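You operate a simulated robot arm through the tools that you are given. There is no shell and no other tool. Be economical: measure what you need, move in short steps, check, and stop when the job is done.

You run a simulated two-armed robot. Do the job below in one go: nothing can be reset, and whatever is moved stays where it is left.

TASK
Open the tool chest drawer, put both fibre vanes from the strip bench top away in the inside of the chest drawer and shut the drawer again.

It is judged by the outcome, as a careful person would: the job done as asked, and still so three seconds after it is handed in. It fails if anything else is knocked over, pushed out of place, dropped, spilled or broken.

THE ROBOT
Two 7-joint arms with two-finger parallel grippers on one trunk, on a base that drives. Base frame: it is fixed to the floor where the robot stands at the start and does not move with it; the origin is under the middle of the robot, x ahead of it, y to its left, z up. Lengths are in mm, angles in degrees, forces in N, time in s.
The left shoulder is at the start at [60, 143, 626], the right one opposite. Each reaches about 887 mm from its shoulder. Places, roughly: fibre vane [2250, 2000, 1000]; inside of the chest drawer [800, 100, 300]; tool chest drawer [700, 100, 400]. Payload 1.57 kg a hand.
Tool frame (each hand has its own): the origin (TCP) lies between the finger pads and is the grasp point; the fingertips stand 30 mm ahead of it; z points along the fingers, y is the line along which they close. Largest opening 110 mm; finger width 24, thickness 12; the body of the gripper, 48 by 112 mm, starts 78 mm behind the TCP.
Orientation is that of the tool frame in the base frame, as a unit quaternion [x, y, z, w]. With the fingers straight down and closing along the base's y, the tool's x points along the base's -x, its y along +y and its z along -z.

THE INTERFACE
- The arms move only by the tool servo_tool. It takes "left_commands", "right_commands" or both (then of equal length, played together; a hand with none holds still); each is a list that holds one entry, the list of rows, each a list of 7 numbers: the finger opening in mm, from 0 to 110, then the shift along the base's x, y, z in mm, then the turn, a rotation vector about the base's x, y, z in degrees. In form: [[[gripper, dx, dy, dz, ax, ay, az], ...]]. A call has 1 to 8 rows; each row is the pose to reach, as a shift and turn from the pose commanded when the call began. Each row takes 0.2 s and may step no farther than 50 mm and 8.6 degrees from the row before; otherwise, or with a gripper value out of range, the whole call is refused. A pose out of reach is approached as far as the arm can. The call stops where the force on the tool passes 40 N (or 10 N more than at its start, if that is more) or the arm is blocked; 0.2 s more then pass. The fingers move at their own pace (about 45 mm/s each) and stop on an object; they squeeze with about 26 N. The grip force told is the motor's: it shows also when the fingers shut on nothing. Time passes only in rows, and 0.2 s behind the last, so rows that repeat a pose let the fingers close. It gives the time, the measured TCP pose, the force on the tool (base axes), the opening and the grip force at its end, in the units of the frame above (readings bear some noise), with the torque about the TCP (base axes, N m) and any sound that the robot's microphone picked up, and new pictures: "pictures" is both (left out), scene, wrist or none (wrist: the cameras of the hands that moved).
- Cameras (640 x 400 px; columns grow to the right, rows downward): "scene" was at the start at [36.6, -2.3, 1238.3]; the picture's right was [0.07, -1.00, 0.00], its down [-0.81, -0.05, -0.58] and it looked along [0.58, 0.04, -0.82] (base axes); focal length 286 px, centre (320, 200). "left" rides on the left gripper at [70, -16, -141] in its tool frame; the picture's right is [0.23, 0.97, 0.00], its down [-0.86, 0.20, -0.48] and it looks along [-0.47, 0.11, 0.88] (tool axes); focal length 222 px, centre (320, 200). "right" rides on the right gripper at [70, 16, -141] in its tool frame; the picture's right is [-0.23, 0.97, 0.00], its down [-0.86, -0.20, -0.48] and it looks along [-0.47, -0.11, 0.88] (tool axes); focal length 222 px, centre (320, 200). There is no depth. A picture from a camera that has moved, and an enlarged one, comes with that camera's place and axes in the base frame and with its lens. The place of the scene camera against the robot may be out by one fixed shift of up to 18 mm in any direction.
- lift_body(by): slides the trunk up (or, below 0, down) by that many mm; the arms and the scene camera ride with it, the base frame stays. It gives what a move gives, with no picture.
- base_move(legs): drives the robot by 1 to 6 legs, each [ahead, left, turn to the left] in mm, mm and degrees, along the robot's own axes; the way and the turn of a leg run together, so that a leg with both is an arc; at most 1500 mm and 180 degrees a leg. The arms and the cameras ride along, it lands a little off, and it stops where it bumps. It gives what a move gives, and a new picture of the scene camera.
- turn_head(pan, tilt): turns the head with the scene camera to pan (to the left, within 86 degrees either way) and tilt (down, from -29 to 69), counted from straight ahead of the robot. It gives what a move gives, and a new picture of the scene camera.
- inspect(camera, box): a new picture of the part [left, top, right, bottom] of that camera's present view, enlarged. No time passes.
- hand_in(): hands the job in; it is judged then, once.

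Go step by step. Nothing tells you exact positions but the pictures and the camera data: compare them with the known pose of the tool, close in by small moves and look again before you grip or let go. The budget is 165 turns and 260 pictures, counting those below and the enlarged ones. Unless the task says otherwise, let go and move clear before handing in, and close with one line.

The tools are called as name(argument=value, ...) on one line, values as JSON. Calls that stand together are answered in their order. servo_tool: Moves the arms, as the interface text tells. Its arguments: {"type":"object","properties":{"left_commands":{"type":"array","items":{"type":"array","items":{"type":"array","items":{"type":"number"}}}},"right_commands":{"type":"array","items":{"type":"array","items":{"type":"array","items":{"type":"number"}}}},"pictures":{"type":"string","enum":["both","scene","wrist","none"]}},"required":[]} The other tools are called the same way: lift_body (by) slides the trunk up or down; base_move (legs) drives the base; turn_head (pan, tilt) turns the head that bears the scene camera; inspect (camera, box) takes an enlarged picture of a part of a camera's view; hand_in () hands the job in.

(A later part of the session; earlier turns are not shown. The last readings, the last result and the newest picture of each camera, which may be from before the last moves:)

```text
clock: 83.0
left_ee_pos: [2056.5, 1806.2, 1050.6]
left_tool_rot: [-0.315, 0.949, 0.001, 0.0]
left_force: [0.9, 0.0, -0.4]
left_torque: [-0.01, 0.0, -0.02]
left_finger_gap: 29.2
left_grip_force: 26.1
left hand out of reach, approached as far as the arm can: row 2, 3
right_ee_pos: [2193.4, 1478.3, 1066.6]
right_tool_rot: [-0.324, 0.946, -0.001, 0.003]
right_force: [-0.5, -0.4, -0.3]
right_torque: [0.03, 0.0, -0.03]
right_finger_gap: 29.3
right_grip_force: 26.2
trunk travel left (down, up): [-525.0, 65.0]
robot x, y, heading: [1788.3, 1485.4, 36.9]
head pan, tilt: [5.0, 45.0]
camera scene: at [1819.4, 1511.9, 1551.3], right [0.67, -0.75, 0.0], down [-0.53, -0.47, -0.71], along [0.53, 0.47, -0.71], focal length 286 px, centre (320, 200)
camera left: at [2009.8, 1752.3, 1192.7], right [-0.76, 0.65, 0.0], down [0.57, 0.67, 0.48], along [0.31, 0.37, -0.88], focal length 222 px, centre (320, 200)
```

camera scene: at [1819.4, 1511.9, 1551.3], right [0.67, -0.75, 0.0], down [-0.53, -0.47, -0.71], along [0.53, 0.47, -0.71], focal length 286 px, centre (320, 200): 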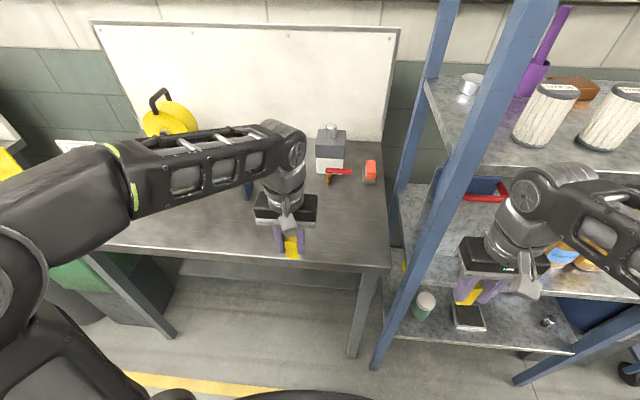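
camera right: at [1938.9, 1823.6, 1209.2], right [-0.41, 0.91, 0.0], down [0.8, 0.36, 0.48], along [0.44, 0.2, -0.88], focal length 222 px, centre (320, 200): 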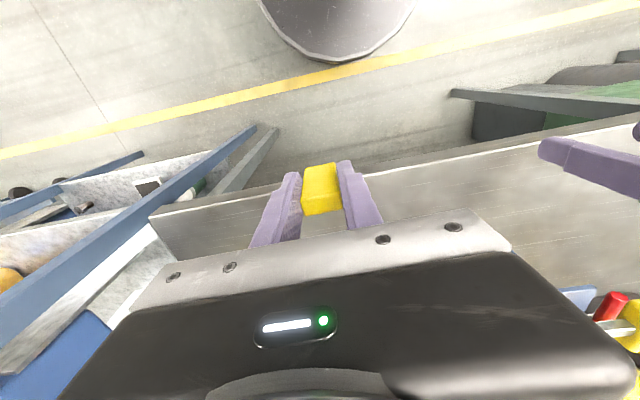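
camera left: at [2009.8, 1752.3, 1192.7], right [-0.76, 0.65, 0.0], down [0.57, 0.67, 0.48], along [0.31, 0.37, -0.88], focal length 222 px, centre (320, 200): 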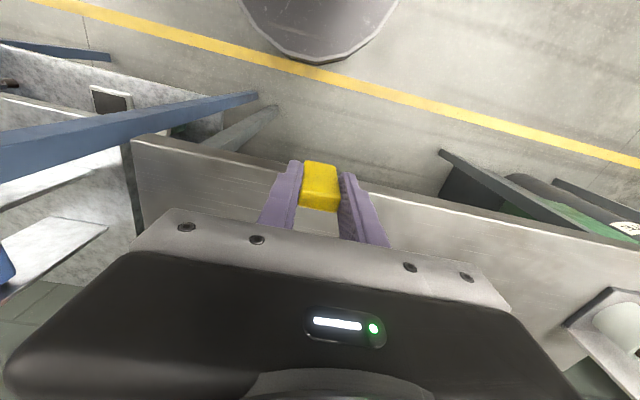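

Both vanes held. I drive back the way I came: back, left, back through the passage.

base_move(legs=[[-650, 0, 0], [0, 800, 0], [0, 797, 0]])

base_move(legs=[[-1090, 0, 0], [-1090, 0, 0]])

```text
clock: 94.2
left_ee_pos: [579.5, 2670.7, 1049.8]
left_tool_rot: [-0.322, 0.947, 0.0, 0.0]
left_force: [-0.8, 0.1, -0.7]
left_torque: [-0.02, -0.01, 0.02]
left_finger_gap: 29.3
left_grip_force: 26.5
right_ee_pos: [720.7, 2343.9, 1066.6]
right_tool_rot: [-0.328, 0.945, -0.002, 0.003]
right_force: [0.1, 0.7, -0.1]
right_torque: [-0.01, -0.05, 0.0]
right_finger_gap: 29.4
right_grip_force: 25.8
trunk travel left (down, up): [-525.0, 65.0]
robot x, y, heading: [318.0, 2342.5, 37.5]
head pan, tilt: [5.0, 45.0]
camera scene: at [347.1, 2373.7, 1551.2], right [0.68, -0.74, 0.0], down [-0.52, -0.48, -0.71], along [0.52, 0.48, -0.71], focal length 286 px, centre (320, 200)
```

scene: 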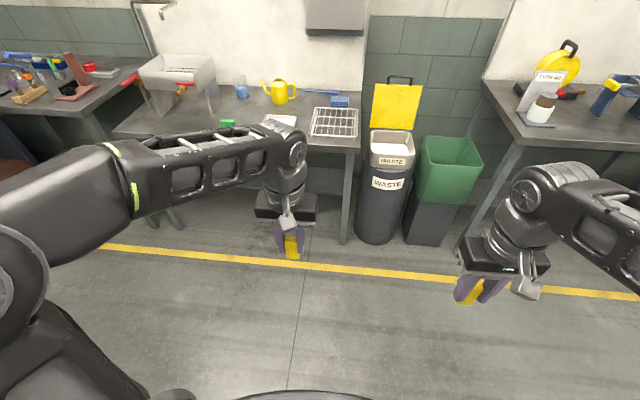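

```text
clock: 105.0
left_ee_pos: [-1135.5, 1337.9, 1050.3]
left_tool_rot: [-0.324, 0.946, -0.001, 0.0]
left_force: [-0.7, -0.3, -0.1]
left_torque: [-0.02, -0.02, -0.03]
left_finger_gap: 29.4
left_grip_force: 25.9
right_ee_pos: [-990.8, 1013.5, 1066.0]
right_tool_rot: [-0.332, 0.943, 0.0, 0.003]
right_force: [0.4, -0.4, -0.4]
right_torque: [0.01, -0.01, -0.03]
right_finger_gap: 29.3
right_grip_force: 25.8
trunk travel left (down, up): [-525.0, 65.0]
robot x, y, heading: [-1396.5, 1014.9, 37.9]
head pan, tilt: [5.0, 45.0]
camera scene: at [-1365.7, 1039.7, 1551.3], right [0.68, -0.73, 0.0], down [-0.52, -0.48, -0.71], along [0.52, 0.48, -0.71], focal length 286 px, centre (320, 200)
```

scene: 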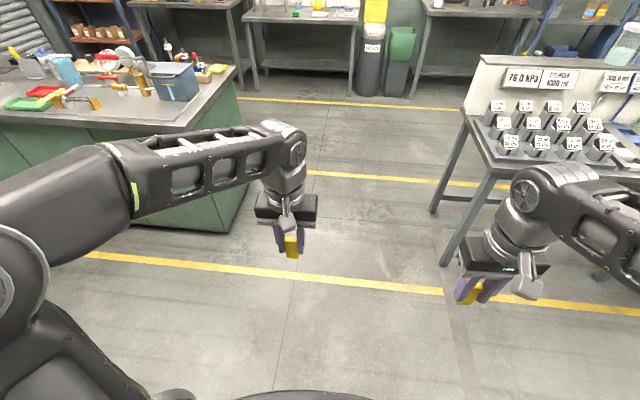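

Back in the front aisle. I straighten the heading and strafe right to the open drawer.

base_move(legs=[[0, 0, -1.2], [0, -1005, 0], [0, -1005, 0]])

```text
clock: 115.4
left_ee_pos: [80.2, -289.6, 1050.5]
left_tool_rot: [-0.314, 0.949, 0.0, 0.0]
left_force: [-0.6, -0.3, -1.1]
left_torque: [0.03, 0.03, 0.03]
left_finger_gap: 29.3
left_grip_force: 26.3
right_ee_pos: [216.7, -618.7, 1065.6]
right_tool_rot: [-0.322, 0.947, 0.0, 0.002]
right_force: [-0.4, 0.6, -0.8]
right_torque: [0.02, 0.03, -0.02]
right_finger_gap: 29.2
right_grip_force: 25.5
trunk travel left (down, up): [-525.0, 65.0]
robot x, y, heading: [-191.0, -610.0, 36.8]
head pan, tilt: [5.0, 45.0]
camera scene: at [-156.7, -584.1, 1551.2], right [0.67, -0.75, 0.0], down [-0.53, -0.47, -0.71], along [0.53, 0.47, -0.71], focal length 286 px, centre (320, 200)
```

scene: 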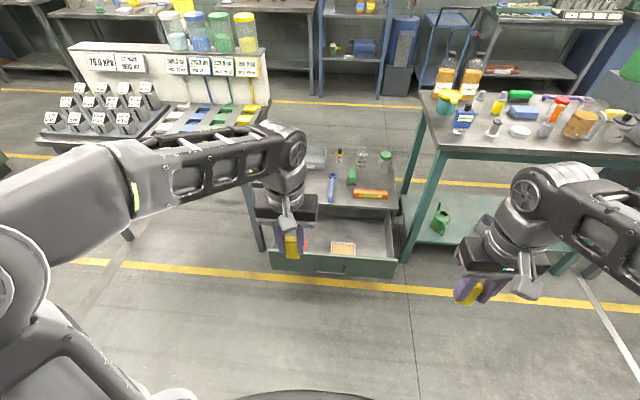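

base_move(legs=[[300, 0, 0]])

lift_body(by=-260)

turn_head(pan=0, tilt=52)

```text
clock: 117.4
left_ee_pos: [319.3, -112.9, 1050.3]
left_tool_rot: [-0.312, 0.95, -0.001, -0.001]
left_force: [0.5, -0.2, 0.2]
left_torque: [-0.01, 0.03, 0.01]
left_finger_gap: 29.5
left_grip_force: 26.1
right_ee_pos: [454.2, -443.3, 1067.2]
right_tool_rot: [-0.32, 0.947, -0.001, 0.001]
right_force: [0.3, 0.5, -0.7]
right_torque: [0.01, 0.03, -0.01]
right_finger_gap: 29.2
right_grip_force: 25.5
trunk travel left (down, up): [-525.0, 65.0]
robot x, y, heading: [53.1, -438.4, 36.4]
head pan, tilt: [5.0, 45.0]
camera scene: at [82.5, -406.3, 1551.2], right [0.66, -0.75, 0.0], down [-0.53, -0.47, -0.71], along [0.53, 0.47, -0.71], focal length 286 px, centre (320, 200)
```

scene: 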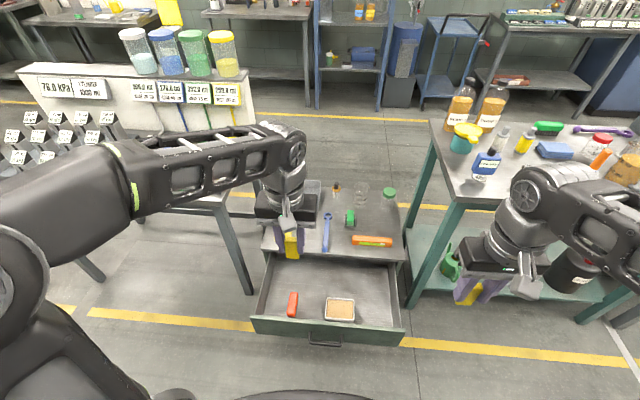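

```text
clock: 120.1
left_ee_pos: [319.5, -114.1, 791.2]
left_tool_rot: [-0.312, 0.95, 0.0, 0.0]
left_force: [0.4, 0.3, -0.6]
left_torque: [-0.02, -0.01, 0.02]
left_finger_gap: 29.3
left_grip_force: 26.3
right_ee_pos: [454.3, -442.4, 806.1]
right_tool_rot: [-0.32, 0.947, -0.001, 0.001]
right_force: [0.1, -0.1, -0.1]
right_torque: [0.0, -0.02, -0.02]
right_finger_gap: 29.3
right_grip_force: 25.8
trunk travel left (down, up): [-265.0, 325.0]
robot x, y, heading: [51.1, -436.6, 36.6]
head pan, tilt: [5.0, 45.0]
```

```text
clock: 120.8
left_ee_pos: [320.4, -113.8, 790.7]
left_tool_rot: [-0.312, 0.95, 0.0, -0.001]
left_force: [0.1, 0.3, -0.5]
left_torque: [0.0, 0.03, 0.02]
left_finger_gap: 29.3
left_grip_force: 25.6
right_ee_pos: [453.9, -442.6, 806.5]
right_tool_rot: [-0.319, 0.948, 0.0, 0.001]
right_force: [-0.4, -0.1, -0.2]
right_torque: [0.0, -0.01, -0.01]
right_finger_gap: 29.2
right_grip_force: 25.9
trunk travel left (down, up): [-265.0, 325.0]
robot x, y, heading: [50.7, -434.2, 36.4]
head pan, tilt: [0.0, 52.0]
camera scene: at [80.9, -416.2, 1281.7], right [0.59, -0.8, 0.0], down [-0.63, -0.47, -0.62], along [0.5, 0.37, -0.79], focal length 286 px, centre (320, 200)
```

scene: 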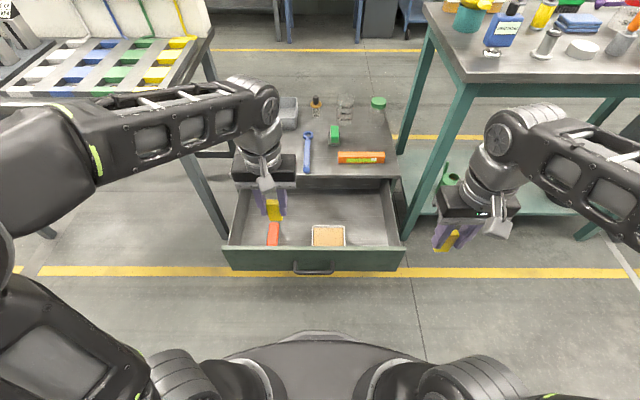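

inspect(camera="scene", box=[210, 130, 430, 290])

inspect(camera="left", box=[0, 0, 640, 400])

```text
2.50 times, centred on (320, 210) of scene
camera zoom: at [80.9, -416.2, 1281.7], right [0.59, -0.8, 0.0], down [-0.63, -0.47, -0.62], along [0.5, 0.37, -0.79], focal length 714 px, centre (320, 175)
```

zoom: 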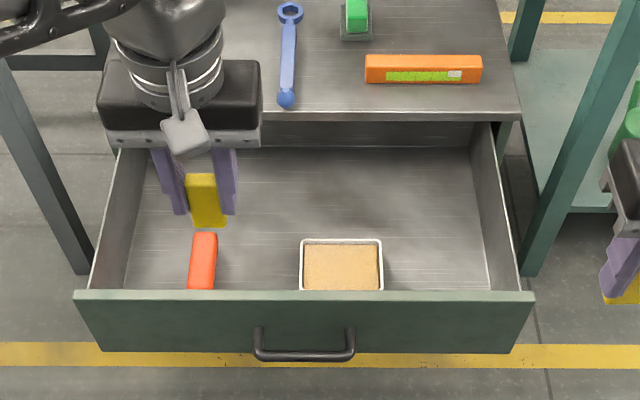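

```text
1.00 times, centred on (320, 200) of left (not enlarged: the box is as wide or as high as the picture)
camera zoom: at [273.4, -167.8, 932.6], right [-0.76, 0.65, 0.0], down [0.57, 0.67, 0.48], along [0.31, 0.36, -0.88], focal length 222 px, centre (320, 200)
```

zoom: 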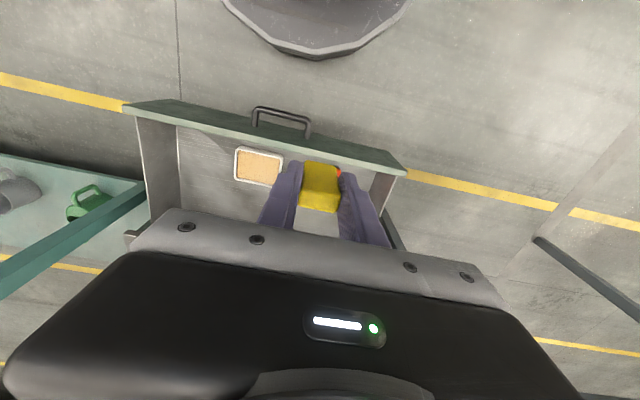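

Drawer front is ~455 mm ahead, walls reach z≈489, floor ≈345. I'll set vane 2 (left) between the red block and the tray; first I bring the left hand over at z≈560.

servo_tool(left_commands=[[[0, 27, 18.7, -28, 0, 0, 0], [0, 54, 37.4, -57, 0, 0, 0], [0, 81, 56, -86, 0, 0, 0], [0, 108, 74.8, -115, 0, 0, 0], [0, 135, 93.4, -144, 0, 0, 0], [0, 162, 112, -173, 0, 0, 0], [0, 188, 131, -202, 0, 0, 0], [0, 215, 149.5, -230, 0, 0, 0]]])

inspect(camera="scene", box=[210, 130, 430, 290])

```text
clock: 122.6
left_ee_pos: [534.5, 35.9, 561.0]
left_tool_rot: [-0.313, 0.95, 0.0, 0.0]
left_force: [-1.0, 0.0, -1.0]
left_torque: [-0.03, 0.01, 0.03]
left_finger_gap: 29.2
left_grip_force: 26.0
right_ee_pos: [454.2, -443.0, 806.4]
right_tool_rot: [-0.32, 0.948, 0.0, 0.002]
right_force: [-0.8, 0.1, -0.1]
right_torque: [-0.01, 0.01, 0.04]
right_finger_gap: 29.4
right_grip_force: 25.9
trunk travel left (down, up): [-265.0, 325.0]
robot x, y, heading: [48.2, -438.7, 36.4]
head pan, tilt: [0.0, 52.0]
camera scene: at [81.1, -416.1, 1281.7], right [0.59, -0.8, 0.0], down [-0.63, -0.47, -0.62], along [0.5, 0.37, -0.79], focal length 286 px, centre (320, 200)
camera left: at [487.6, -18.3, 703.0], right [-0.76, 0.65, 0.0], down [0.57, 0.67, 0.48], along [0.31, 0.36, -0.88], focal length 222 px, centre (320, 200)
```

scene: 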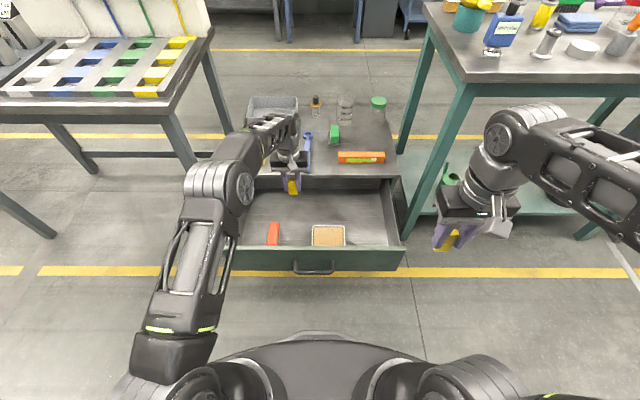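
left: 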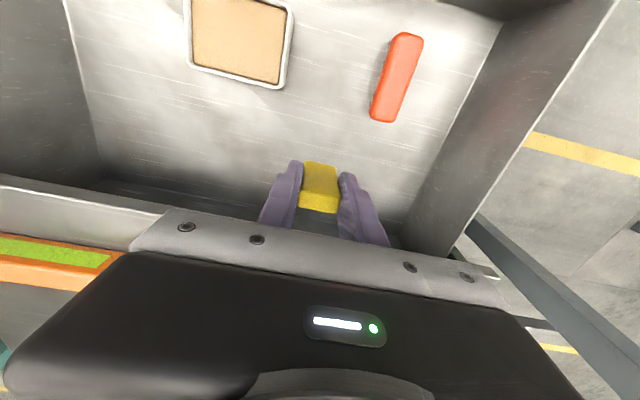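

```text
2.50 times, centred on (320, 210) of scene
camera zoom: at [81.1, -416.1, 1281.7], right [0.59, -0.8, 0.0], down [-0.63, -0.47, -0.62], along [0.5, 0.37, -0.79], focal length 714 px, centre (320, 175)
```

zoom: 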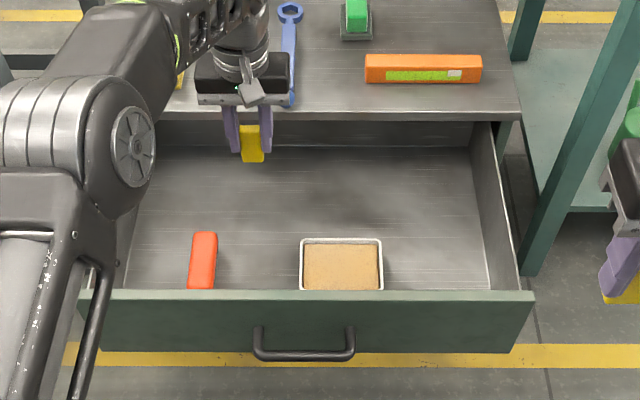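

Clear of the chest edge (fwd 745) and of block and tray. I shift back 18 mm and lower to z≈411.

servo_tool(left_commands=[[[0, -14.5, -10.7, -10, 0, 0, 0], [0, -14.5, -10.7, -40, 0, 0, 0], [0, -14.5, -10.7, -70, 0, 0, 0], [0, -14.5, -10.7, -100, 0, 0, 0], [0, -14.5, -10.7, -125, 0, 0, 0], [0, -14.5, -10.7, -150, 0, 0, 0]]])

inspect(camera="scene", box=[210, 130, 430, 290])

```text
clock: 124.0
left_ee_pos: [521.0, 25.0, 411.6]
left_tool_rot: [-0.313, 0.95, 0.0, -0.001]
left_force: [0.2, -0.7, -0.2]
left_torque: [0.0, 0.0, -0.01]
left_finger_gap: 29.6
left_grip_force: 25.8
right_ee_pos: [454.9, -444.2, 805.4]
right_tool_rot: [-0.32, 0.948, -0.001, 0.003]
right_force: [0.4, -0.4, -0.3]
right_torque: [-0.01, -0.02, 0.02]
right_finger_gap: 29.6
right_grip_force: 26.5
trunk travel left (down, up): [-265.0, 325.0]
robot x, y, heading: [47.8, -438.6, 36.5]
head pan, tilt: [0.0, 52.0]
camera scene: at [81.0, -416.2, 1281.7], right [0.59, -0.8, 0.0], down [-0.63, -0.47, -0.62], along [0.5, 0.37, -0.79], focal length 286 px, centre (320, 200)
camera left: at [475.2, -28.5, 552.4], right [-0.76, 0.65, 0.0], down [0.57, 0.67, 0.48], along [0.31, 0.36, -0.88], focal length 222 px, centre (320, 200)
```

scene: 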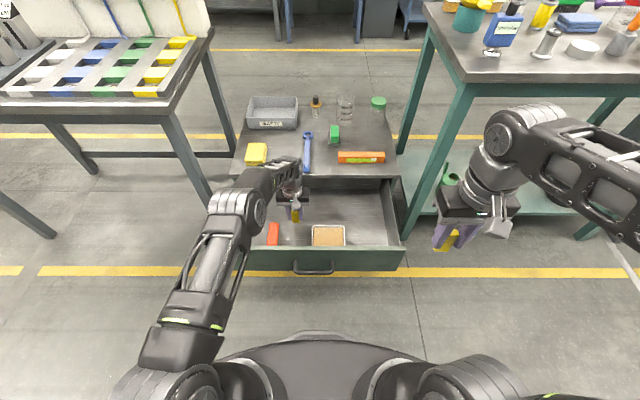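
left: 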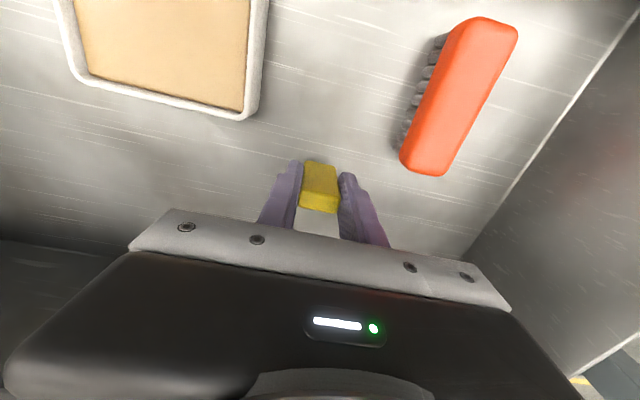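

```text
2.50 times, centred on (320, 210) of scene
camera zoom: at [81.0, -416.2, 1281.7], right [0.59, -0.8, 0.0], down [-0.63, -0.47, -0.62], along [0.5, 0.37, -0.79], focal length 714 px, centre (320, 175)
```

zoom: 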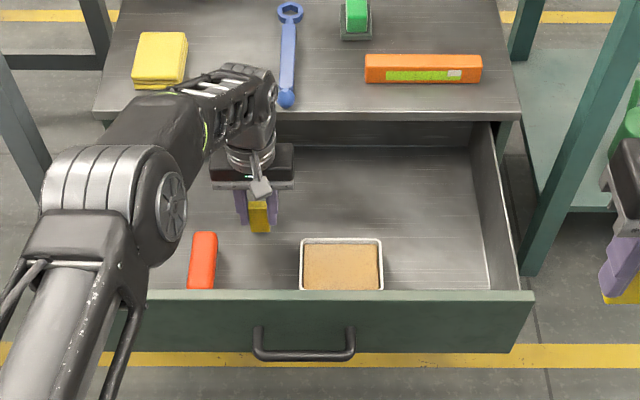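

servo_tool(left_commands=[[[0, 0, 0, -5, 0, 0, 0], [0, 0, 0, -10, 0, 0, 0], [0, 0, 0, -14, 0, 0, 0], [0, 0, 0, -18, 0, 0, 0]]], pictures="wrist")

```text
clock: 125.0
left_ee_pos: [522.3, 26.3, 396.1]
left_tool_rot: [-0.313, 0.95, 0.0, 0.002]
left_force: [1.3, 1.4, 21.5]
left_torque: [0.14, -0.07, 0.01]
left_finger_gap: 29.5
left_grip_force: 26.2
right_ee_pos: [453.3, -444.6, 806.4]
right_tool_rot: [-0.319, 0.948, 0.0, 0.003]
right_force: [-0.5, -0.8, -1.4]
right_torque: [-0.03, -0.02, 0.04]
right_finger_gap: 29.5
right_grip_force: 25.9
trunk travel left (down, up): [-265.0, 325.0]
robot x, y, heading: [47.4, -433.1, 36.3]
head pan, tilt: [0.0, 52.0]
camera left: at [474.6, -28.9, 537.3], right [-0.76, 0.65, 0.0], down [0.57, 0.67, 0.48], along [0.32, 0.37, -0.88], focal length 222 px, centre (320, 200)
```

left: 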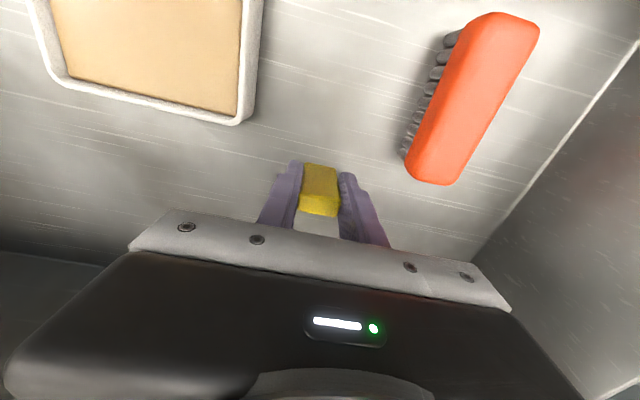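

Vane 2 touches the drawer floor (21 N). I ease 3 mm up, open, and rise straight up.

servo_tool(left_commands=[[[29, 0, 0, 2.5, 0, 0, 0], [40, 0, 0, 2.5, 0, 0, 0], [54, 0, 0, 2.5, 0, 0, 0], [54, 0, 0, 2.5, 0, 0, 0], [54, 0, 0, 20, 0, 0, 0], [54, 0, 0, 50, 0, 0, 0], [54, 0, 0, 95, 0, 0, 0], [54, 0, 0, 140, 0, 0, 0]]])

```text
clock: 126.8
left_ee_pos: [519.7, 23.7, 532.4]
left_tool_rot: [-0.313, 0.95, 0.0, -0.001]
left_force: [0.5, 0.9, 0.3]
left_torque: [0.0, 0.03, 0.02]
left_finger_gap: 54.1
left_grip_force: 0.0
right_ee_pos: [453.4, -443.5, 806.6]
right_tool_rot: [-0.32, 0.948, 0.001, 0.002]
right_force: [-0.3, -0.8, 0.2]
right_torque: [-0.01, -0.01, 0.04]
right_finger_gap: 29.5
right_grip_force: 25.8
trunk travel left (down, up): [-265.0, 325.0]
robot x, y, heading: [51.8, -437.9, 36.3]
head pan, tilt: [0.0, 52.0]
camera scene: at [80.9, -416.2, 1281.6], right [0.59, -0.8, 0.0], down [-0.63, -0.47, -0.62], along [0.5, 0.37, -0.79], focal length 286 px, centre (320, 200)
camera left: at [474.5, -29.5, 674.5], right [-0.76, 0.65, 0.0], down [0.57, 0.67, 0.48], along [0.31, 0.36, -0.88], focal length 222 px, centre (320, 200)
```

scene: 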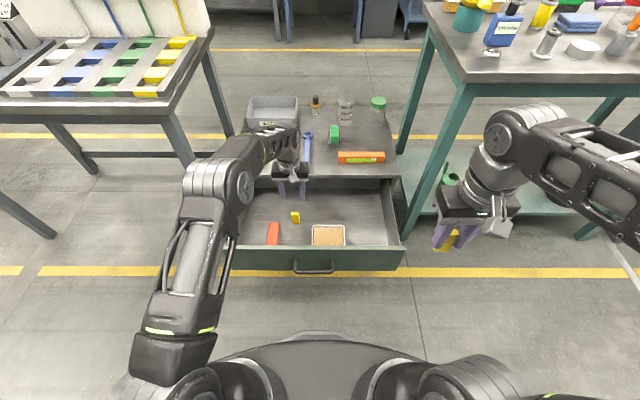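
left: 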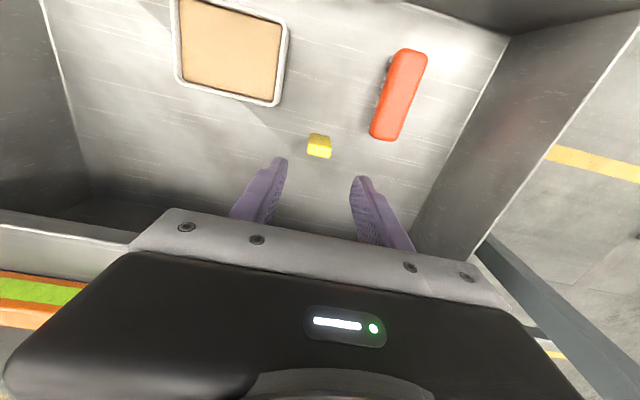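

Vane 2 stands in the drawer. I retract the left hand.

servo_tool(left_commands=[[[54, 0, 0, 40, 0, 0, 0], [54, -10, -5, 80, 0, 0, 0], [54, -45, -21, 110, 0, 0, 0], [54, -85, -39, 130, 0, 0, 0], [54, -125, -57, 145, 0, 0, 0], [54, -165, -76, 160, 0, 0, 0], [54, -205, -95, 170, 0, 0, 0], [54, -223, -103, 175, 0, 0, 0]]], pictures="none")

servo_tool(right_commands=[[[0, 33, 29, -5, 0, 0, 0], [0, 66, 58, -30, 0, 0, 0], [0, 98, 87, -55, 0, 0, 0], [0, 131, 113, -80, 0, 0, 0], [0, 164, 140, -105, 0, 0, 0], [0, 197, 167, -130, 0, 0, 0], [0, 222, 192, -160, 0, 0, 0], [0, 222, 192, -200, 0, 0, 0]]])

```text
clock: 128.6
left_ee_pos: [294.9, -78.2, 707.5]
left_tool_rot: [-0.312, 0.95, 0.0, 0.0]
left_force: [0.4, 0.0, 1.0]
left_torque: [0.02, 0.02, -0.01]
left_finger_gap: 54.0
left_grip_force: 0.0
right_ee_pos: [453.3, -443.7, 806.0]
right_tool_rot: [-0.32, 0.947, 0.0, 0.002]
right_force: [0.0, -0.6, -1.0]
right_torque: [0.03, -0.01, 0.04]
right_finger_gap: 29.4
right_grip_force: 25.9
trunk travel left (down, up): [-265.0, 325.0]
robot x, y, heading: [51.1, -435.5, 36.6]
head pan, tilt: [0.0, 52.0]
```

```text
refused: row 2 steps farther than a row can; nothing moved
```

servo_tool(right_commands=[[[0, 26.6, 34.5, -20, 0, 0, 0], [0, 53.2, 69, -40, 0, 0, 0], [0, 79.9, 103.4, -60, 0, 0, 0], [0, 106.5, 137.9, -80, 0, 0, 0], [0, 133.1, 172.3, -100, 0, 0, 0], [0, 159.7, 206.8, -120, 0, 0, 0], [0, 186.3, 241.3, -140, 0, 0, 0], [0, 213, 275.7, -160, 0, 0, 0]]])

```text
clock: 130.4
left_ee_pos: [296.2, -78.3, 706.0]
left_tool_rot: [-0.313, 0.95, 0.0, -0.001]
left_force: [0.3, -0.5, 0.3]
left_torque: [0.0, -0.03, 0.02]
left_finger_gap: 54.0
left_grip_force: 0.1
right_ee_pos: [667.5, -166.3, 644.9]
right_tool_rot: [-0.32, 0.947, 0.0, 0.001]
right_force: [0.1, -0.2, 0.0]
right_torque: [0.02, 0.02, 0.04]
right_finger_gap: 29.1
right_grip_force: 26.1
trunk travel left (down, up): [-265.0, 325.0]
robot x, y, heading: [48.0, -438.3, 36.2]
head pan, tilt: [0.0, 52.0]
camera scene: at [81.1, -416.0, 1281.7], right [0.59, -0.8, 0.0], down [-0.63, -0.47, -0.62], along [0.5, 0.37, -0.79], focal length 286 px, centre (320, 200)
camera right: at [601.7, -195.2, 787.1], right [-0.41, 0.91, 0.0], down [0.8, 0.36, 0.48], along [0.44, 0.2, -0.88], focal length 222 px, centre (320, 200)
```

scene: 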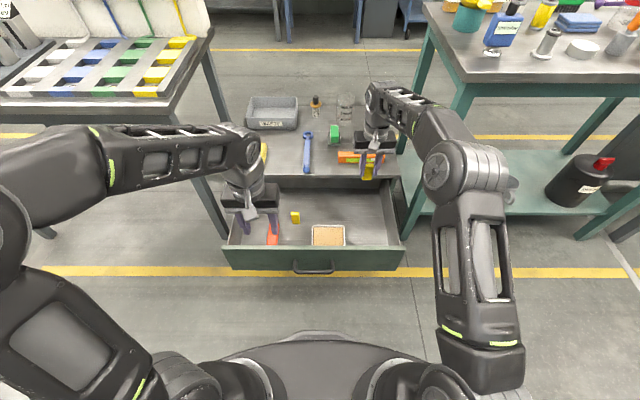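
right: 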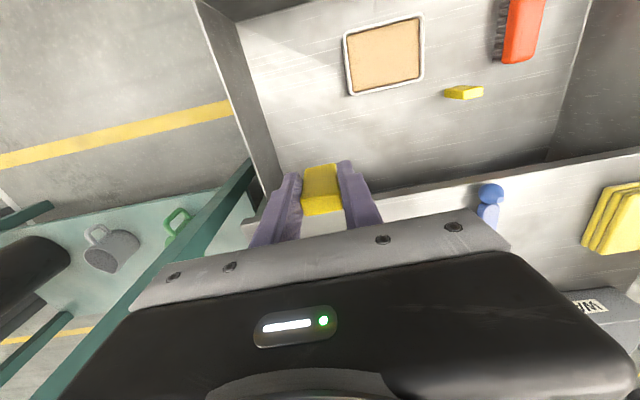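

Right hand is over the free right part. I shift slightly inward and lower to z≈412.

servo_tool(right_commands=[[[0, -17, 6, -30, 0, 0, 0], [0, -17, 6, -70, 0, 0, 0], [0, -17, 6, -110, 0, 0, 0], [0, -17, 6, -150, 0, 0, 0], [0, -17, 6, -185, 0, 0, 0], [0, -17, 6, -215, 0, 0, 0], [0, -17, 6, -232, 0, 0, 0]]])

```text
clock: 132.0
left_ee_pos: [296.9, -78.1, 707.1]
left_tool_rot: [-0.313, 0.95, 0.0, -0.001]
left_force: [0.0, 1.0, 0.1]
left_torque: [0.05, -0.01, 0.01]
left_finger_gap: 54.3
left_grip_force: 0.0
right_ee_pos: [649.3, -161.9, 413.0]
right_tool_rot: [-0.32, 0.947, 0.0, 0.002]
right_force: [-1.0, -0.1, 0.1]
right_torque: [0.03, -0.04, -0.04]
right_finger_gap: 29.3
right_grip_force: 25.6
trunk travel left (down, up): [-265.0, 325.0]
robot x, y, heading: [51.0, -433.1, 36.4]
head pan, tilt: [0.0, 52.0]
camera scene: at [81.0, -416.1, 1281.7], right [0.59, -0.8, 0.0], down [-0.63, -0.47, -0.62], along [0.5, 0.37, -0.79], focal length 286 px, centre (320, 200)
camera right: at [584.2, -191.3, 555.0], right [-0.41, 0.91, 0.0], down [0.8, 0.36, 0.48], along [0.44, 0.2, -0.88], focal length 222 px, centre (320, 200)
```

scene: 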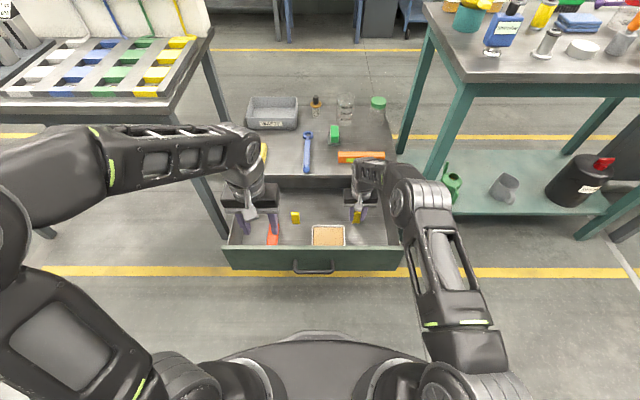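
right: 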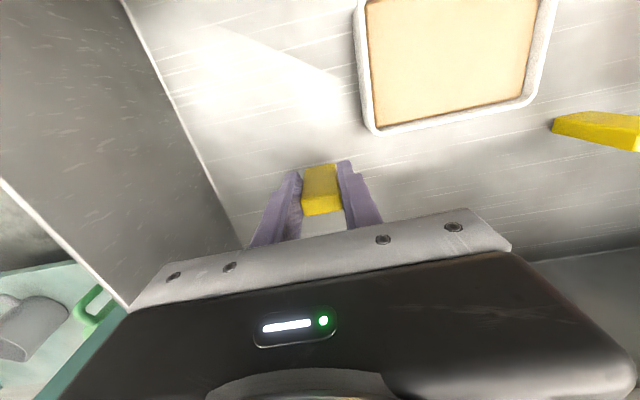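

servo_tool(right_commands=[[[0, 0, 0, -5, 0, 0, 0], [0, 0, 0, -10, 0, 0, 0], [0, 0, 0, -14, 0, 0, 0], [0, 0, 0, -17, 0, 0, 0]]], pictures="none")

```text
clock: 133.0
left_ee_pos: [296.6, -77.8, 707.1]
left_tool_rot: [-0.312, 0.95, 0.001, 0.0]
left_force: [-0.4, 0.3, 1.0]
left_torque: [0.0, -0.03, -0.03]
left_finger_gap: 54.2
left_grip_force: 0.0
right_ee_pos: [651.3, -162.6, 400.8]
right_tool_rot: [-0.32, 0.948, 0.001, 0.004]
right_force: [-0.1, -1.5, 18.2]
right_torque: [0.03, -0.04, -0.01]
right_finger_gap: 29.4
right_grip_force: 26.1
trunk travel left (down, up): [-265.0, 325.0]
robot x, y, heading: [50.6, -434.2, 36.3]
head pan, tilt: [0.0, 52.0]
```

Vane 1 touches the floor. Ease up 2 mm, open and rise.

servo_tool(right_commands=[[[29, 0, 0, 2.5, 0, 0, 0], [40, 0, 0, 2.5, 0, 0, 0], [54, 0, 0, 2.5, 0, 0, 0], [54, 0, 0, 2.5, 0, 0, 0], [54, 0, 0, 20, 0, 0, 0], [54, 0, 0, 55, 0, 0, 0], [54, 0, 0, 100, 0, 0, 0], [54, 0, 0, 145, 0, 0, 0]]])

```text
clock: 134.8
left_ee_pos: [296.4, -77.9, 707.3]
left_tool_rot: [-0.312, 0.95, -0.001, 0.0]
left_force: [0.8, -0.3, -0.1]
left_torque: [-0.02, -0.02, 0.0]
left_finger_gap: 53.9
left_grip_force: 0.0
right_ee_pos: [651.5, -162.3, 541.7]
right_tool_rot: [-0.32, 0.947, -0.001, 0.001]
right_force: [0.3, 0.2, -0.6]
right_torque: [-0.02, 0.0, 0.01]
right_finger_gap: 53.9
right_grip_force: 0.0
trunk travel left (down, up): [-265.0, 325.0]
robot x, y, heading: [48.4, -437.8, 36.3]
head pan, tilt: [0.0, 52.0]
camera scene: at [80.9, -416.2, 1281.6], right [0.59, -0.8, 0.0], down [-0.63, -0.47, -0.62], along [0.5, 0.37, -0.79], focal length 286 px, centre (320, 200)
camera right: at [584.7, -192.1, 683.0], right [-0.41, 0.91, 0.0], down [0.8, 0.36, 0.48], along [0.44, 0.2, -0.88], focal length 222 px, centre (320, 200)
```

scene: 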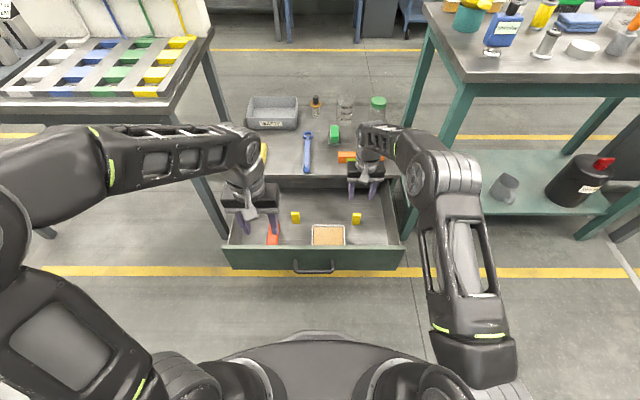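
right: 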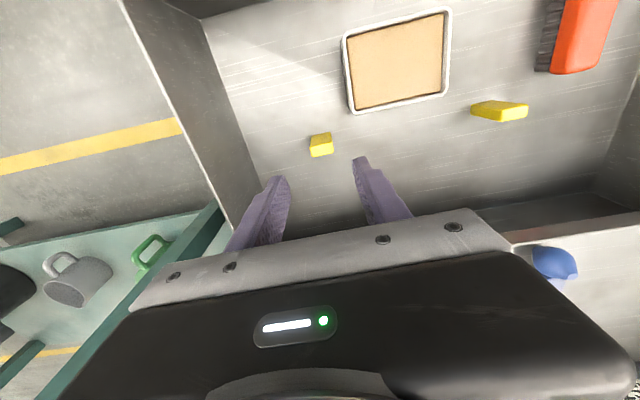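

Both vanes stand in the drawer. I lift and retract the right hand, then back the base 80 mm to push the drawer shut with a closed, forward-pitched hand.

servo_tool(right_commands=[[[54, 0, 0, 40, 0, 0, 0], [54, 0, 0, 80, 0, 0, 0], [40, -25, -18, 110, 0, 0, 0], [20, -60, -44, 125, 0, 0, 0], [0, -95, -70, 125, 0, 0, 0], [0, -130, -96, 125, 0, 0, 0], [0, -160, -118, 125, 0, 0, 0], [0, -175, -129, 125, 0, 0, 0]]], pictures="none")

base_move(legs=[[-90, 0, 0]])

inspect(camera="scene", box=[210, 110, 430, 270])

```text
clock: 136.6
left_ee_pos: [297.5, -78.6, 706.9]
left_tool_rot: [-0.313, 0.95, 0.0, 0.0]
left_force: [0.5, -0.4, 0.1]
left_torque: [0.0, 0.0, 0.0]
left_finger_gap: 54.0
left_grip_force: 0.0
right_ee_pos: [475.0, -290.7, 665.7]
right_tool_rot: [-0.32, 0.947, -0.001, 0.002]
right_force: [0.1, -0.4, -0.4]
right_torque: [0.02, 0.02, 0.0]
right_finger_gap: 0.0
right_grip_force: 20.8
trunk travel left (down, up): [-265.0, 325.0]
robot x, y, heading: [52.6, -438.4, 36.4]
head pan, tilt: [0.0, 52.0]
```

```text
clock: 137.7
left_ee_pos: [225.9, -130.2, 707.4]
left_tool_rot: [-0.312, 0.95, 0.0, -0.001]
left_force: [-0.8, 0.2, 0.2]
left_torque: [0.01, 0.03, -0.02]
left_finger_gap: 53.8
left_grip_force: 0.1
right_ee_pos: [403.7, -344.0, 664.6]
right_tool_rot: [-0.319, 0.948, 0.0, 0.002]
right_force: [-0.2, -0.9, 0.6]
right_torque: [0.01, 0.02, 0.0]
right_finger_gap: 0.0
right_grip_force: 21.2
trunk travel left (down, up): [-265.0, 325.0]
robot x, y, heading: [-20.5, -489.3, 36.5]
head pan, tilt: [0.0, 52.0]
camera scene: at [9.6, -468.8, 1281.7], right [0.59, -0.8, 0.0], down [-0.63, -0.47, -0.62], along [0.5, 0.37, -0.79], focal length 286 px, centre (320, 200)
```

scene: 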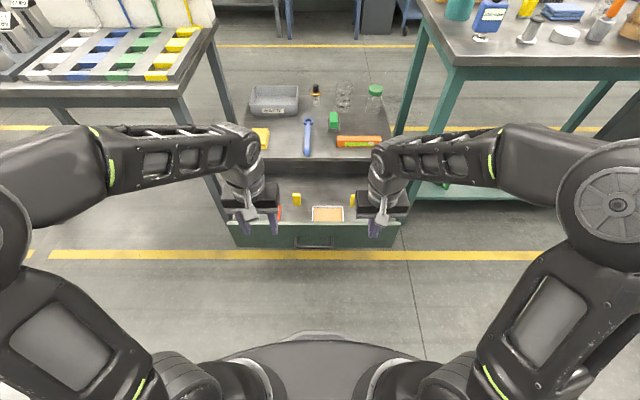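

```text
2.50 times, centred on (320, 190) of scene
camera zoom: at [9.6, -468.8, 1281.7], right [0.59, -0.8, 0.0], down [-0.63, -0.47, -0.62], along [0.5, 0.37, -0.79], focal length 714 px, centre (320, 225)
```

zoom: 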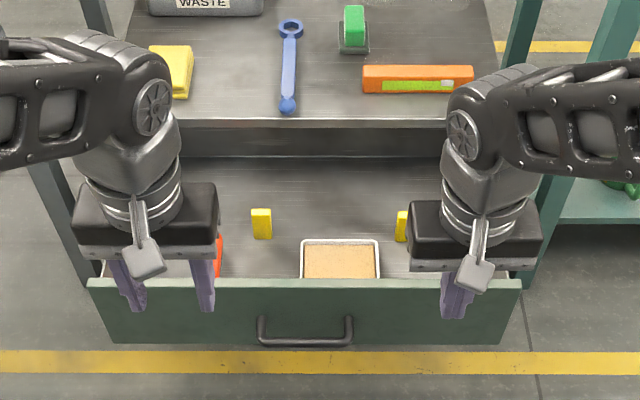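

I pitch the closed right hand forward 68° while bringing it in front of the drawer panel, just above the handle; left hand moves aside.

servo_tool(right_commands=[[[0, -8.6, 16.2, -24.9, 5.06, -6.83, 0], [0, -17.2, 32.4, -49.8, 10.12, -13.66, 0], [0, -25.7, 48.6, -74.6, 15.18, -20.5, 0], [0, -34.3, 64.9, -99.5, 20.24, -27.3, 0], [0, -42.9, 81.1, -124.4, 25.3, -34.15, 0], [0, -51.5, 97.3, -149.3, 30.36, -41, 0], [0, -60, 113.5, -174, 35.4, -47.8, 0], [0, -68.6, 129.7, -199, 40.5, -54.6, 0]]], left_commands=[[[54, -6, 8, 0, 0, 0, 0], [54, -12, 16, 0, 0, 0, 0], [54, -18, 24, 0, 0, 0, 0], [54, -24, 32, 0, 0, 0, 0], [54, -30, 40, 0, 0, 0, 0], [54, -36, 48, 0, 0, 0, 0], [54, -42, 56, 0, 0, 0, 0], [54, -47.6, 64, 0, 0, 0, 0]]], pictures="scene")

inspect(camera="scene", box=[210, 140, 430, 300])

```text
clock: 139.4
left_ee_pos: [180.8, -70.8, 706.5]
left_tool_rot: [-0.317, 0.949, 0.0, -0.003]
left_force: [0.4, -0.3, 0.7]
left_torque: [0.02, 0.01, 0.01]
left_finger_gap: 54.1
left_grip_force: 0.0
right_ee_pos: [366.7, -276.9, 507.7]
right_tool_rot: [-0.114, 0.874, 0.147, 0.448]
right_force: [-0.1, -0.8, 0.6]
right_torque: [0.03, 0.03, -0.02]
right_finger_gap: 0.1
right_grip_force: 21.2
trunk travel left (down, up): [-265.0, 325.0]
robot x, y, heading: [-20.0, -489.0, 36.4]
head pan, tilt: [0.0, 52.0]
stopped in row 8 (right hand): the arm was blocked; the commanded pose is now the measured one
camera scene: at [9.9, -468.8, 1281.7], right [0.59, -0.8, 0.0], down [-0.63, -0.47, -0.62], along [0.5, 0.37, -0.79], focal length 286 px, centre (320, 200)
```

scene: 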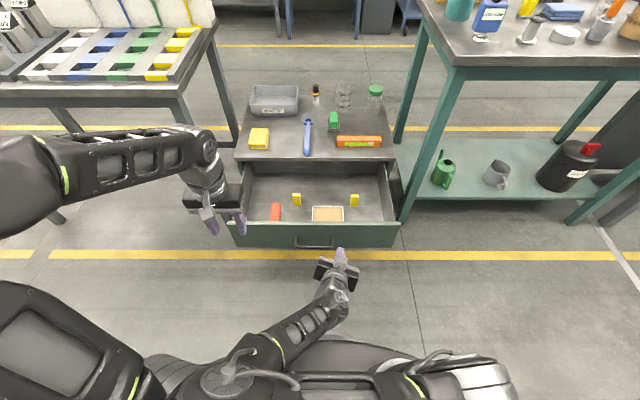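

```text
2.50 times, centred on (320, 220) of scene
camera zoom: at [9.9, -468.8, 1281.7], right [0.59, -0.8, 0.0], down [-0.63, -0.47, -0.62], along [0.5, 0.37, -0.79], focal length 714 px, centre (320, 150)
```

zoom: 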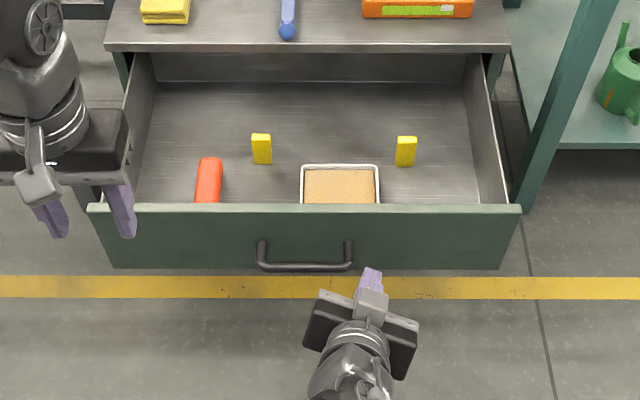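

The arm folded its elbow inward and stopped, hand pitched ~56°. I test whether it moves freely from here: down 35 mm and forward a little.

servo_tool(right_commands=[[[0, 0, 0, -12, 0, 0, 0], [0, 0, 0, -24, 0, 0, 0], [0, 8, 6, -35, 0, 0, 0], [0, 16, 12, -35, 0, 0, 0]]], pictures="both")

```text
clock: 140.5
left_ee_pos: [177.5, -67.1, 703.7]
left_tool_rot: [-0.322, 0.947, 0.0, -0.006]
left_force: [0.4, 0.0, -0.1]
left_torque: [-0.02, 0.0, -0.01]
left_finger_gap: 54.1
left_grip_force: 0.0
right_ee_pos: [363.1, -265.3, 510.3]
right_tool_rot: [-0.151, 0.856, 0.158, 0.469]
right_force: [-0.9, -0.1, 1.4]
right_torque: [0.02, 0.01, 0.04]
right_finger_gap: 0.0
right_grip_force: 21.1
trunk travel left (down, up): [-265.0, 325.0]
robot x, y, heading: [-20.2, -486.8, 36.7]
head pan, tilt: [0.0, 52.0]
stopped in row 4 (right hand): the arm was blocked; the commanded pose is now the measured one
camera scene: at [9.7, -468.8, 1281.7], right [0.59, -0.8, 0.0], down [-0.63, -0.47, -0.62], along [0.5, 0.37, -0.79], focal length 286 px, centre (320, 200)
camera right: at [213.6, -315.9, 524.8], right [-0.28, 0.91, 0.32], down [0.16, -0.28, 0.95], along [0.95, 0.32, -0.06], focal length 222 px, centre (320, 200)
```

scene: 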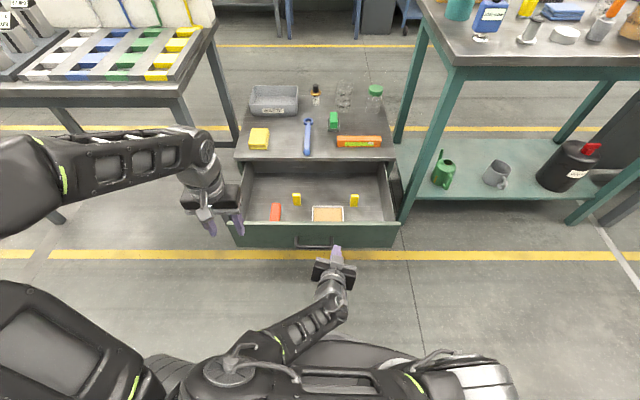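
right: 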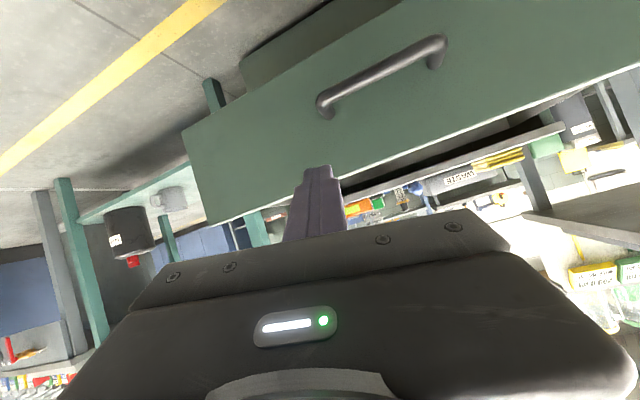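

The right elbow is blocked against the robot itself. I unwind along the same way back to the fingers-down pose.

servo_tool(right_commands=[[[0, 5, -10, 19, -4.5, 5.92, 1.95], [0, 10, -20, 38, -9, 11.85, 3.9], [0, 15, -30, 58, -13.5, 17.8, 5.85], [0, 20, -40, 77, -18, 23.7, 7.8], [0, 26, -50, 97, -22.5, 29.6, 9.75], [0, 31, -60, 116, -27, 35.5, 11.7], [0, 36, -70, 136, -31.5, 41.5, 13.65], [0, 41, -79, 155, -36, 47.4, 15.6]]], pictures="scene")

```text
clock: 142.3
left_ee_pos: [177.9, -67.7, 704.6]
left_tool_rot: [-0.321, 0.947, -0.001, -0.006]
left_force: [0.2, -0.6, 0.7]
left_torque: [0.02, -0.01, -0.01]
left_finger_gap: 53.9
left_grip_force: 0.0
right_ee_pos: [404.1, -340.2, 664.2]
right_tool_rot: [-0.319, 0.948, 0.002, -0.002]
right_force: [-0.3, -0.8, 0.1]
right_torque: [-0.02, 0.0, 0.0]
right_finger_gap: 0.0
right_grip_force: 21.3
trunk travel left (down, up): [-265.0, 325.0]
robot x, y, heading: [-19.1, -489.7, 36.0]
head pan, tilt: [0.0, 52.0]
camera scene: at [9.8, -468.8, 1281.7], right [0.59, -0.81, 0.0], down [-0.63, -0.47, -0.62], along [0.5, 0.37, -0.79], focal length 286 px, centre (320, 200)
```

scene: 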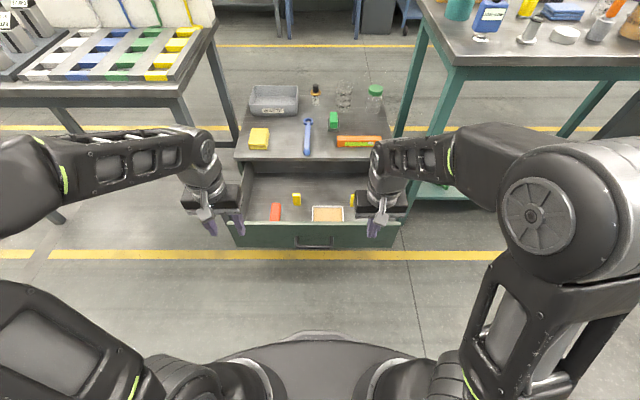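

Recovered. I'll use the wrist path that worked before: back off 200 mm, lower the trunk to its original height, and place the right hand at the original start pose.

base_move(legs=[[-200, 0, 0]])

lift_body(by=-40)

servo_tool(right_commands=[[[0, 36, -11, -12, 0, 0, 0], [0, 72, -22, -24, 0, 0, 0], [0, 108, -33, -36, 0, 0, 0], [0, 144, -44, -48, 0, 0, 0], [0, 178.7, -53, -60, 0, 0, 0]]], pictures="scene")

```text
clock: 143.9
left_ee_pos: [16.7, -186.1, 703.3]
left_tool_rot: [-0.322, 0.947, -0.001, -0.006]
left_force: [-0.4, -0.6, 0.3]
left_torque: [0.0, 0.02, 0.0]
left_finger_gap: 53.8
left_grip_force: 0.1
right_ee_pos: [241.4, -458.8, 663.7]
right_tool_rot: [-0.319, 0.948, 0.003, -0.002]
right_force: [0.1, -0.2, 0.2]
right_torque: [0.01, 0.0, 0.0]
right_finger_gap: 0.0
right_grip_force: 21.7
trunk travel left (down, up): [-265.0, 325.0]
robot x, y, heading: [-184.6, -609.0, 36.5]
head pan, tilt: [0.0, 52.0]
camera scene: at [-151.4, -587.6, 1281.7], right [0.59, -0.8, 0.0], down [-0.63, -0.47, -0.62], along [0.5, 0.37, -0.79], focal length 286 px, centre (320, 200)
```

scene: 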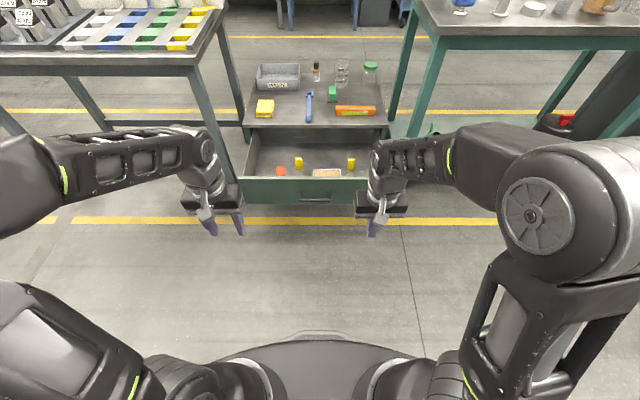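

```text
clock: 144.7
left_ee_pos: [17.2, -186.0, 665.4]
left_tool_rot: [-0.321, 0.947, -0.001, -0.005]
left_force: [0.3, -0.5, 0.1]
left_torque: [0.0, 0.0, 0.01]
left_finger_gap: 54.0
left_grip_force: 0.1
right_ee_pos: [241.0, -459.0, 623.9]
right_tool_rot: [-0.319, 0.948, 0.002, -0.003]
right_force: [-0.5, 0.6, -0.4]
right_torque: [0.0, -0.01, -0.02]
right_finger_gap: 0.0
right_grip_force: 21.4
trunk travel left (down, up): [-225.0, 365.0]
robot x, y, heading: [-182.3, -604.9, 36.7]
head pan, tilt: [0.0, 52.0]
```

```text
clock: 145.9
left_ee_pos: [16.3, -185.9, 663.9]
left_tool_rot: [-0.321, 0.947, -0.001, -0.005]
left_force: [0.2, 0.3, -0.4]
left_torque: [-0.03, -0.01, 0.0]
left_finger_gap: 54.0
left_grip_force: 0.1
right_ee_pos: [420.4, -512.2, 564.9]
right_tool_rot: [-0.319, 0.948, 0.003, -0.002]
right_force: [0.4, 0.5, -0.2]
right_torque: [-0.02, -0.06, -0.01]
right_finger_gap: 0.0
right_grip_force: 21.3
trunk travel left (down, up): [-225.0, 365.0]
robot x, y, heading: [-183.1, -606.5, 36.2]
head pan, tilt: [0.0, 52.0]
camera scene: at [-151.2, -587.5, 1241.7], right [0.59, -0.8, 0.0], down [-0.63, -0.47, -0.62], along [0.5, 0.37, -0.79], focal length 286 px, centre (320, 200)
```

scene: 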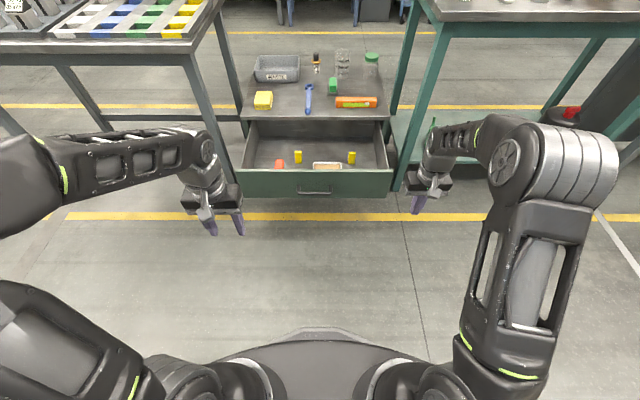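

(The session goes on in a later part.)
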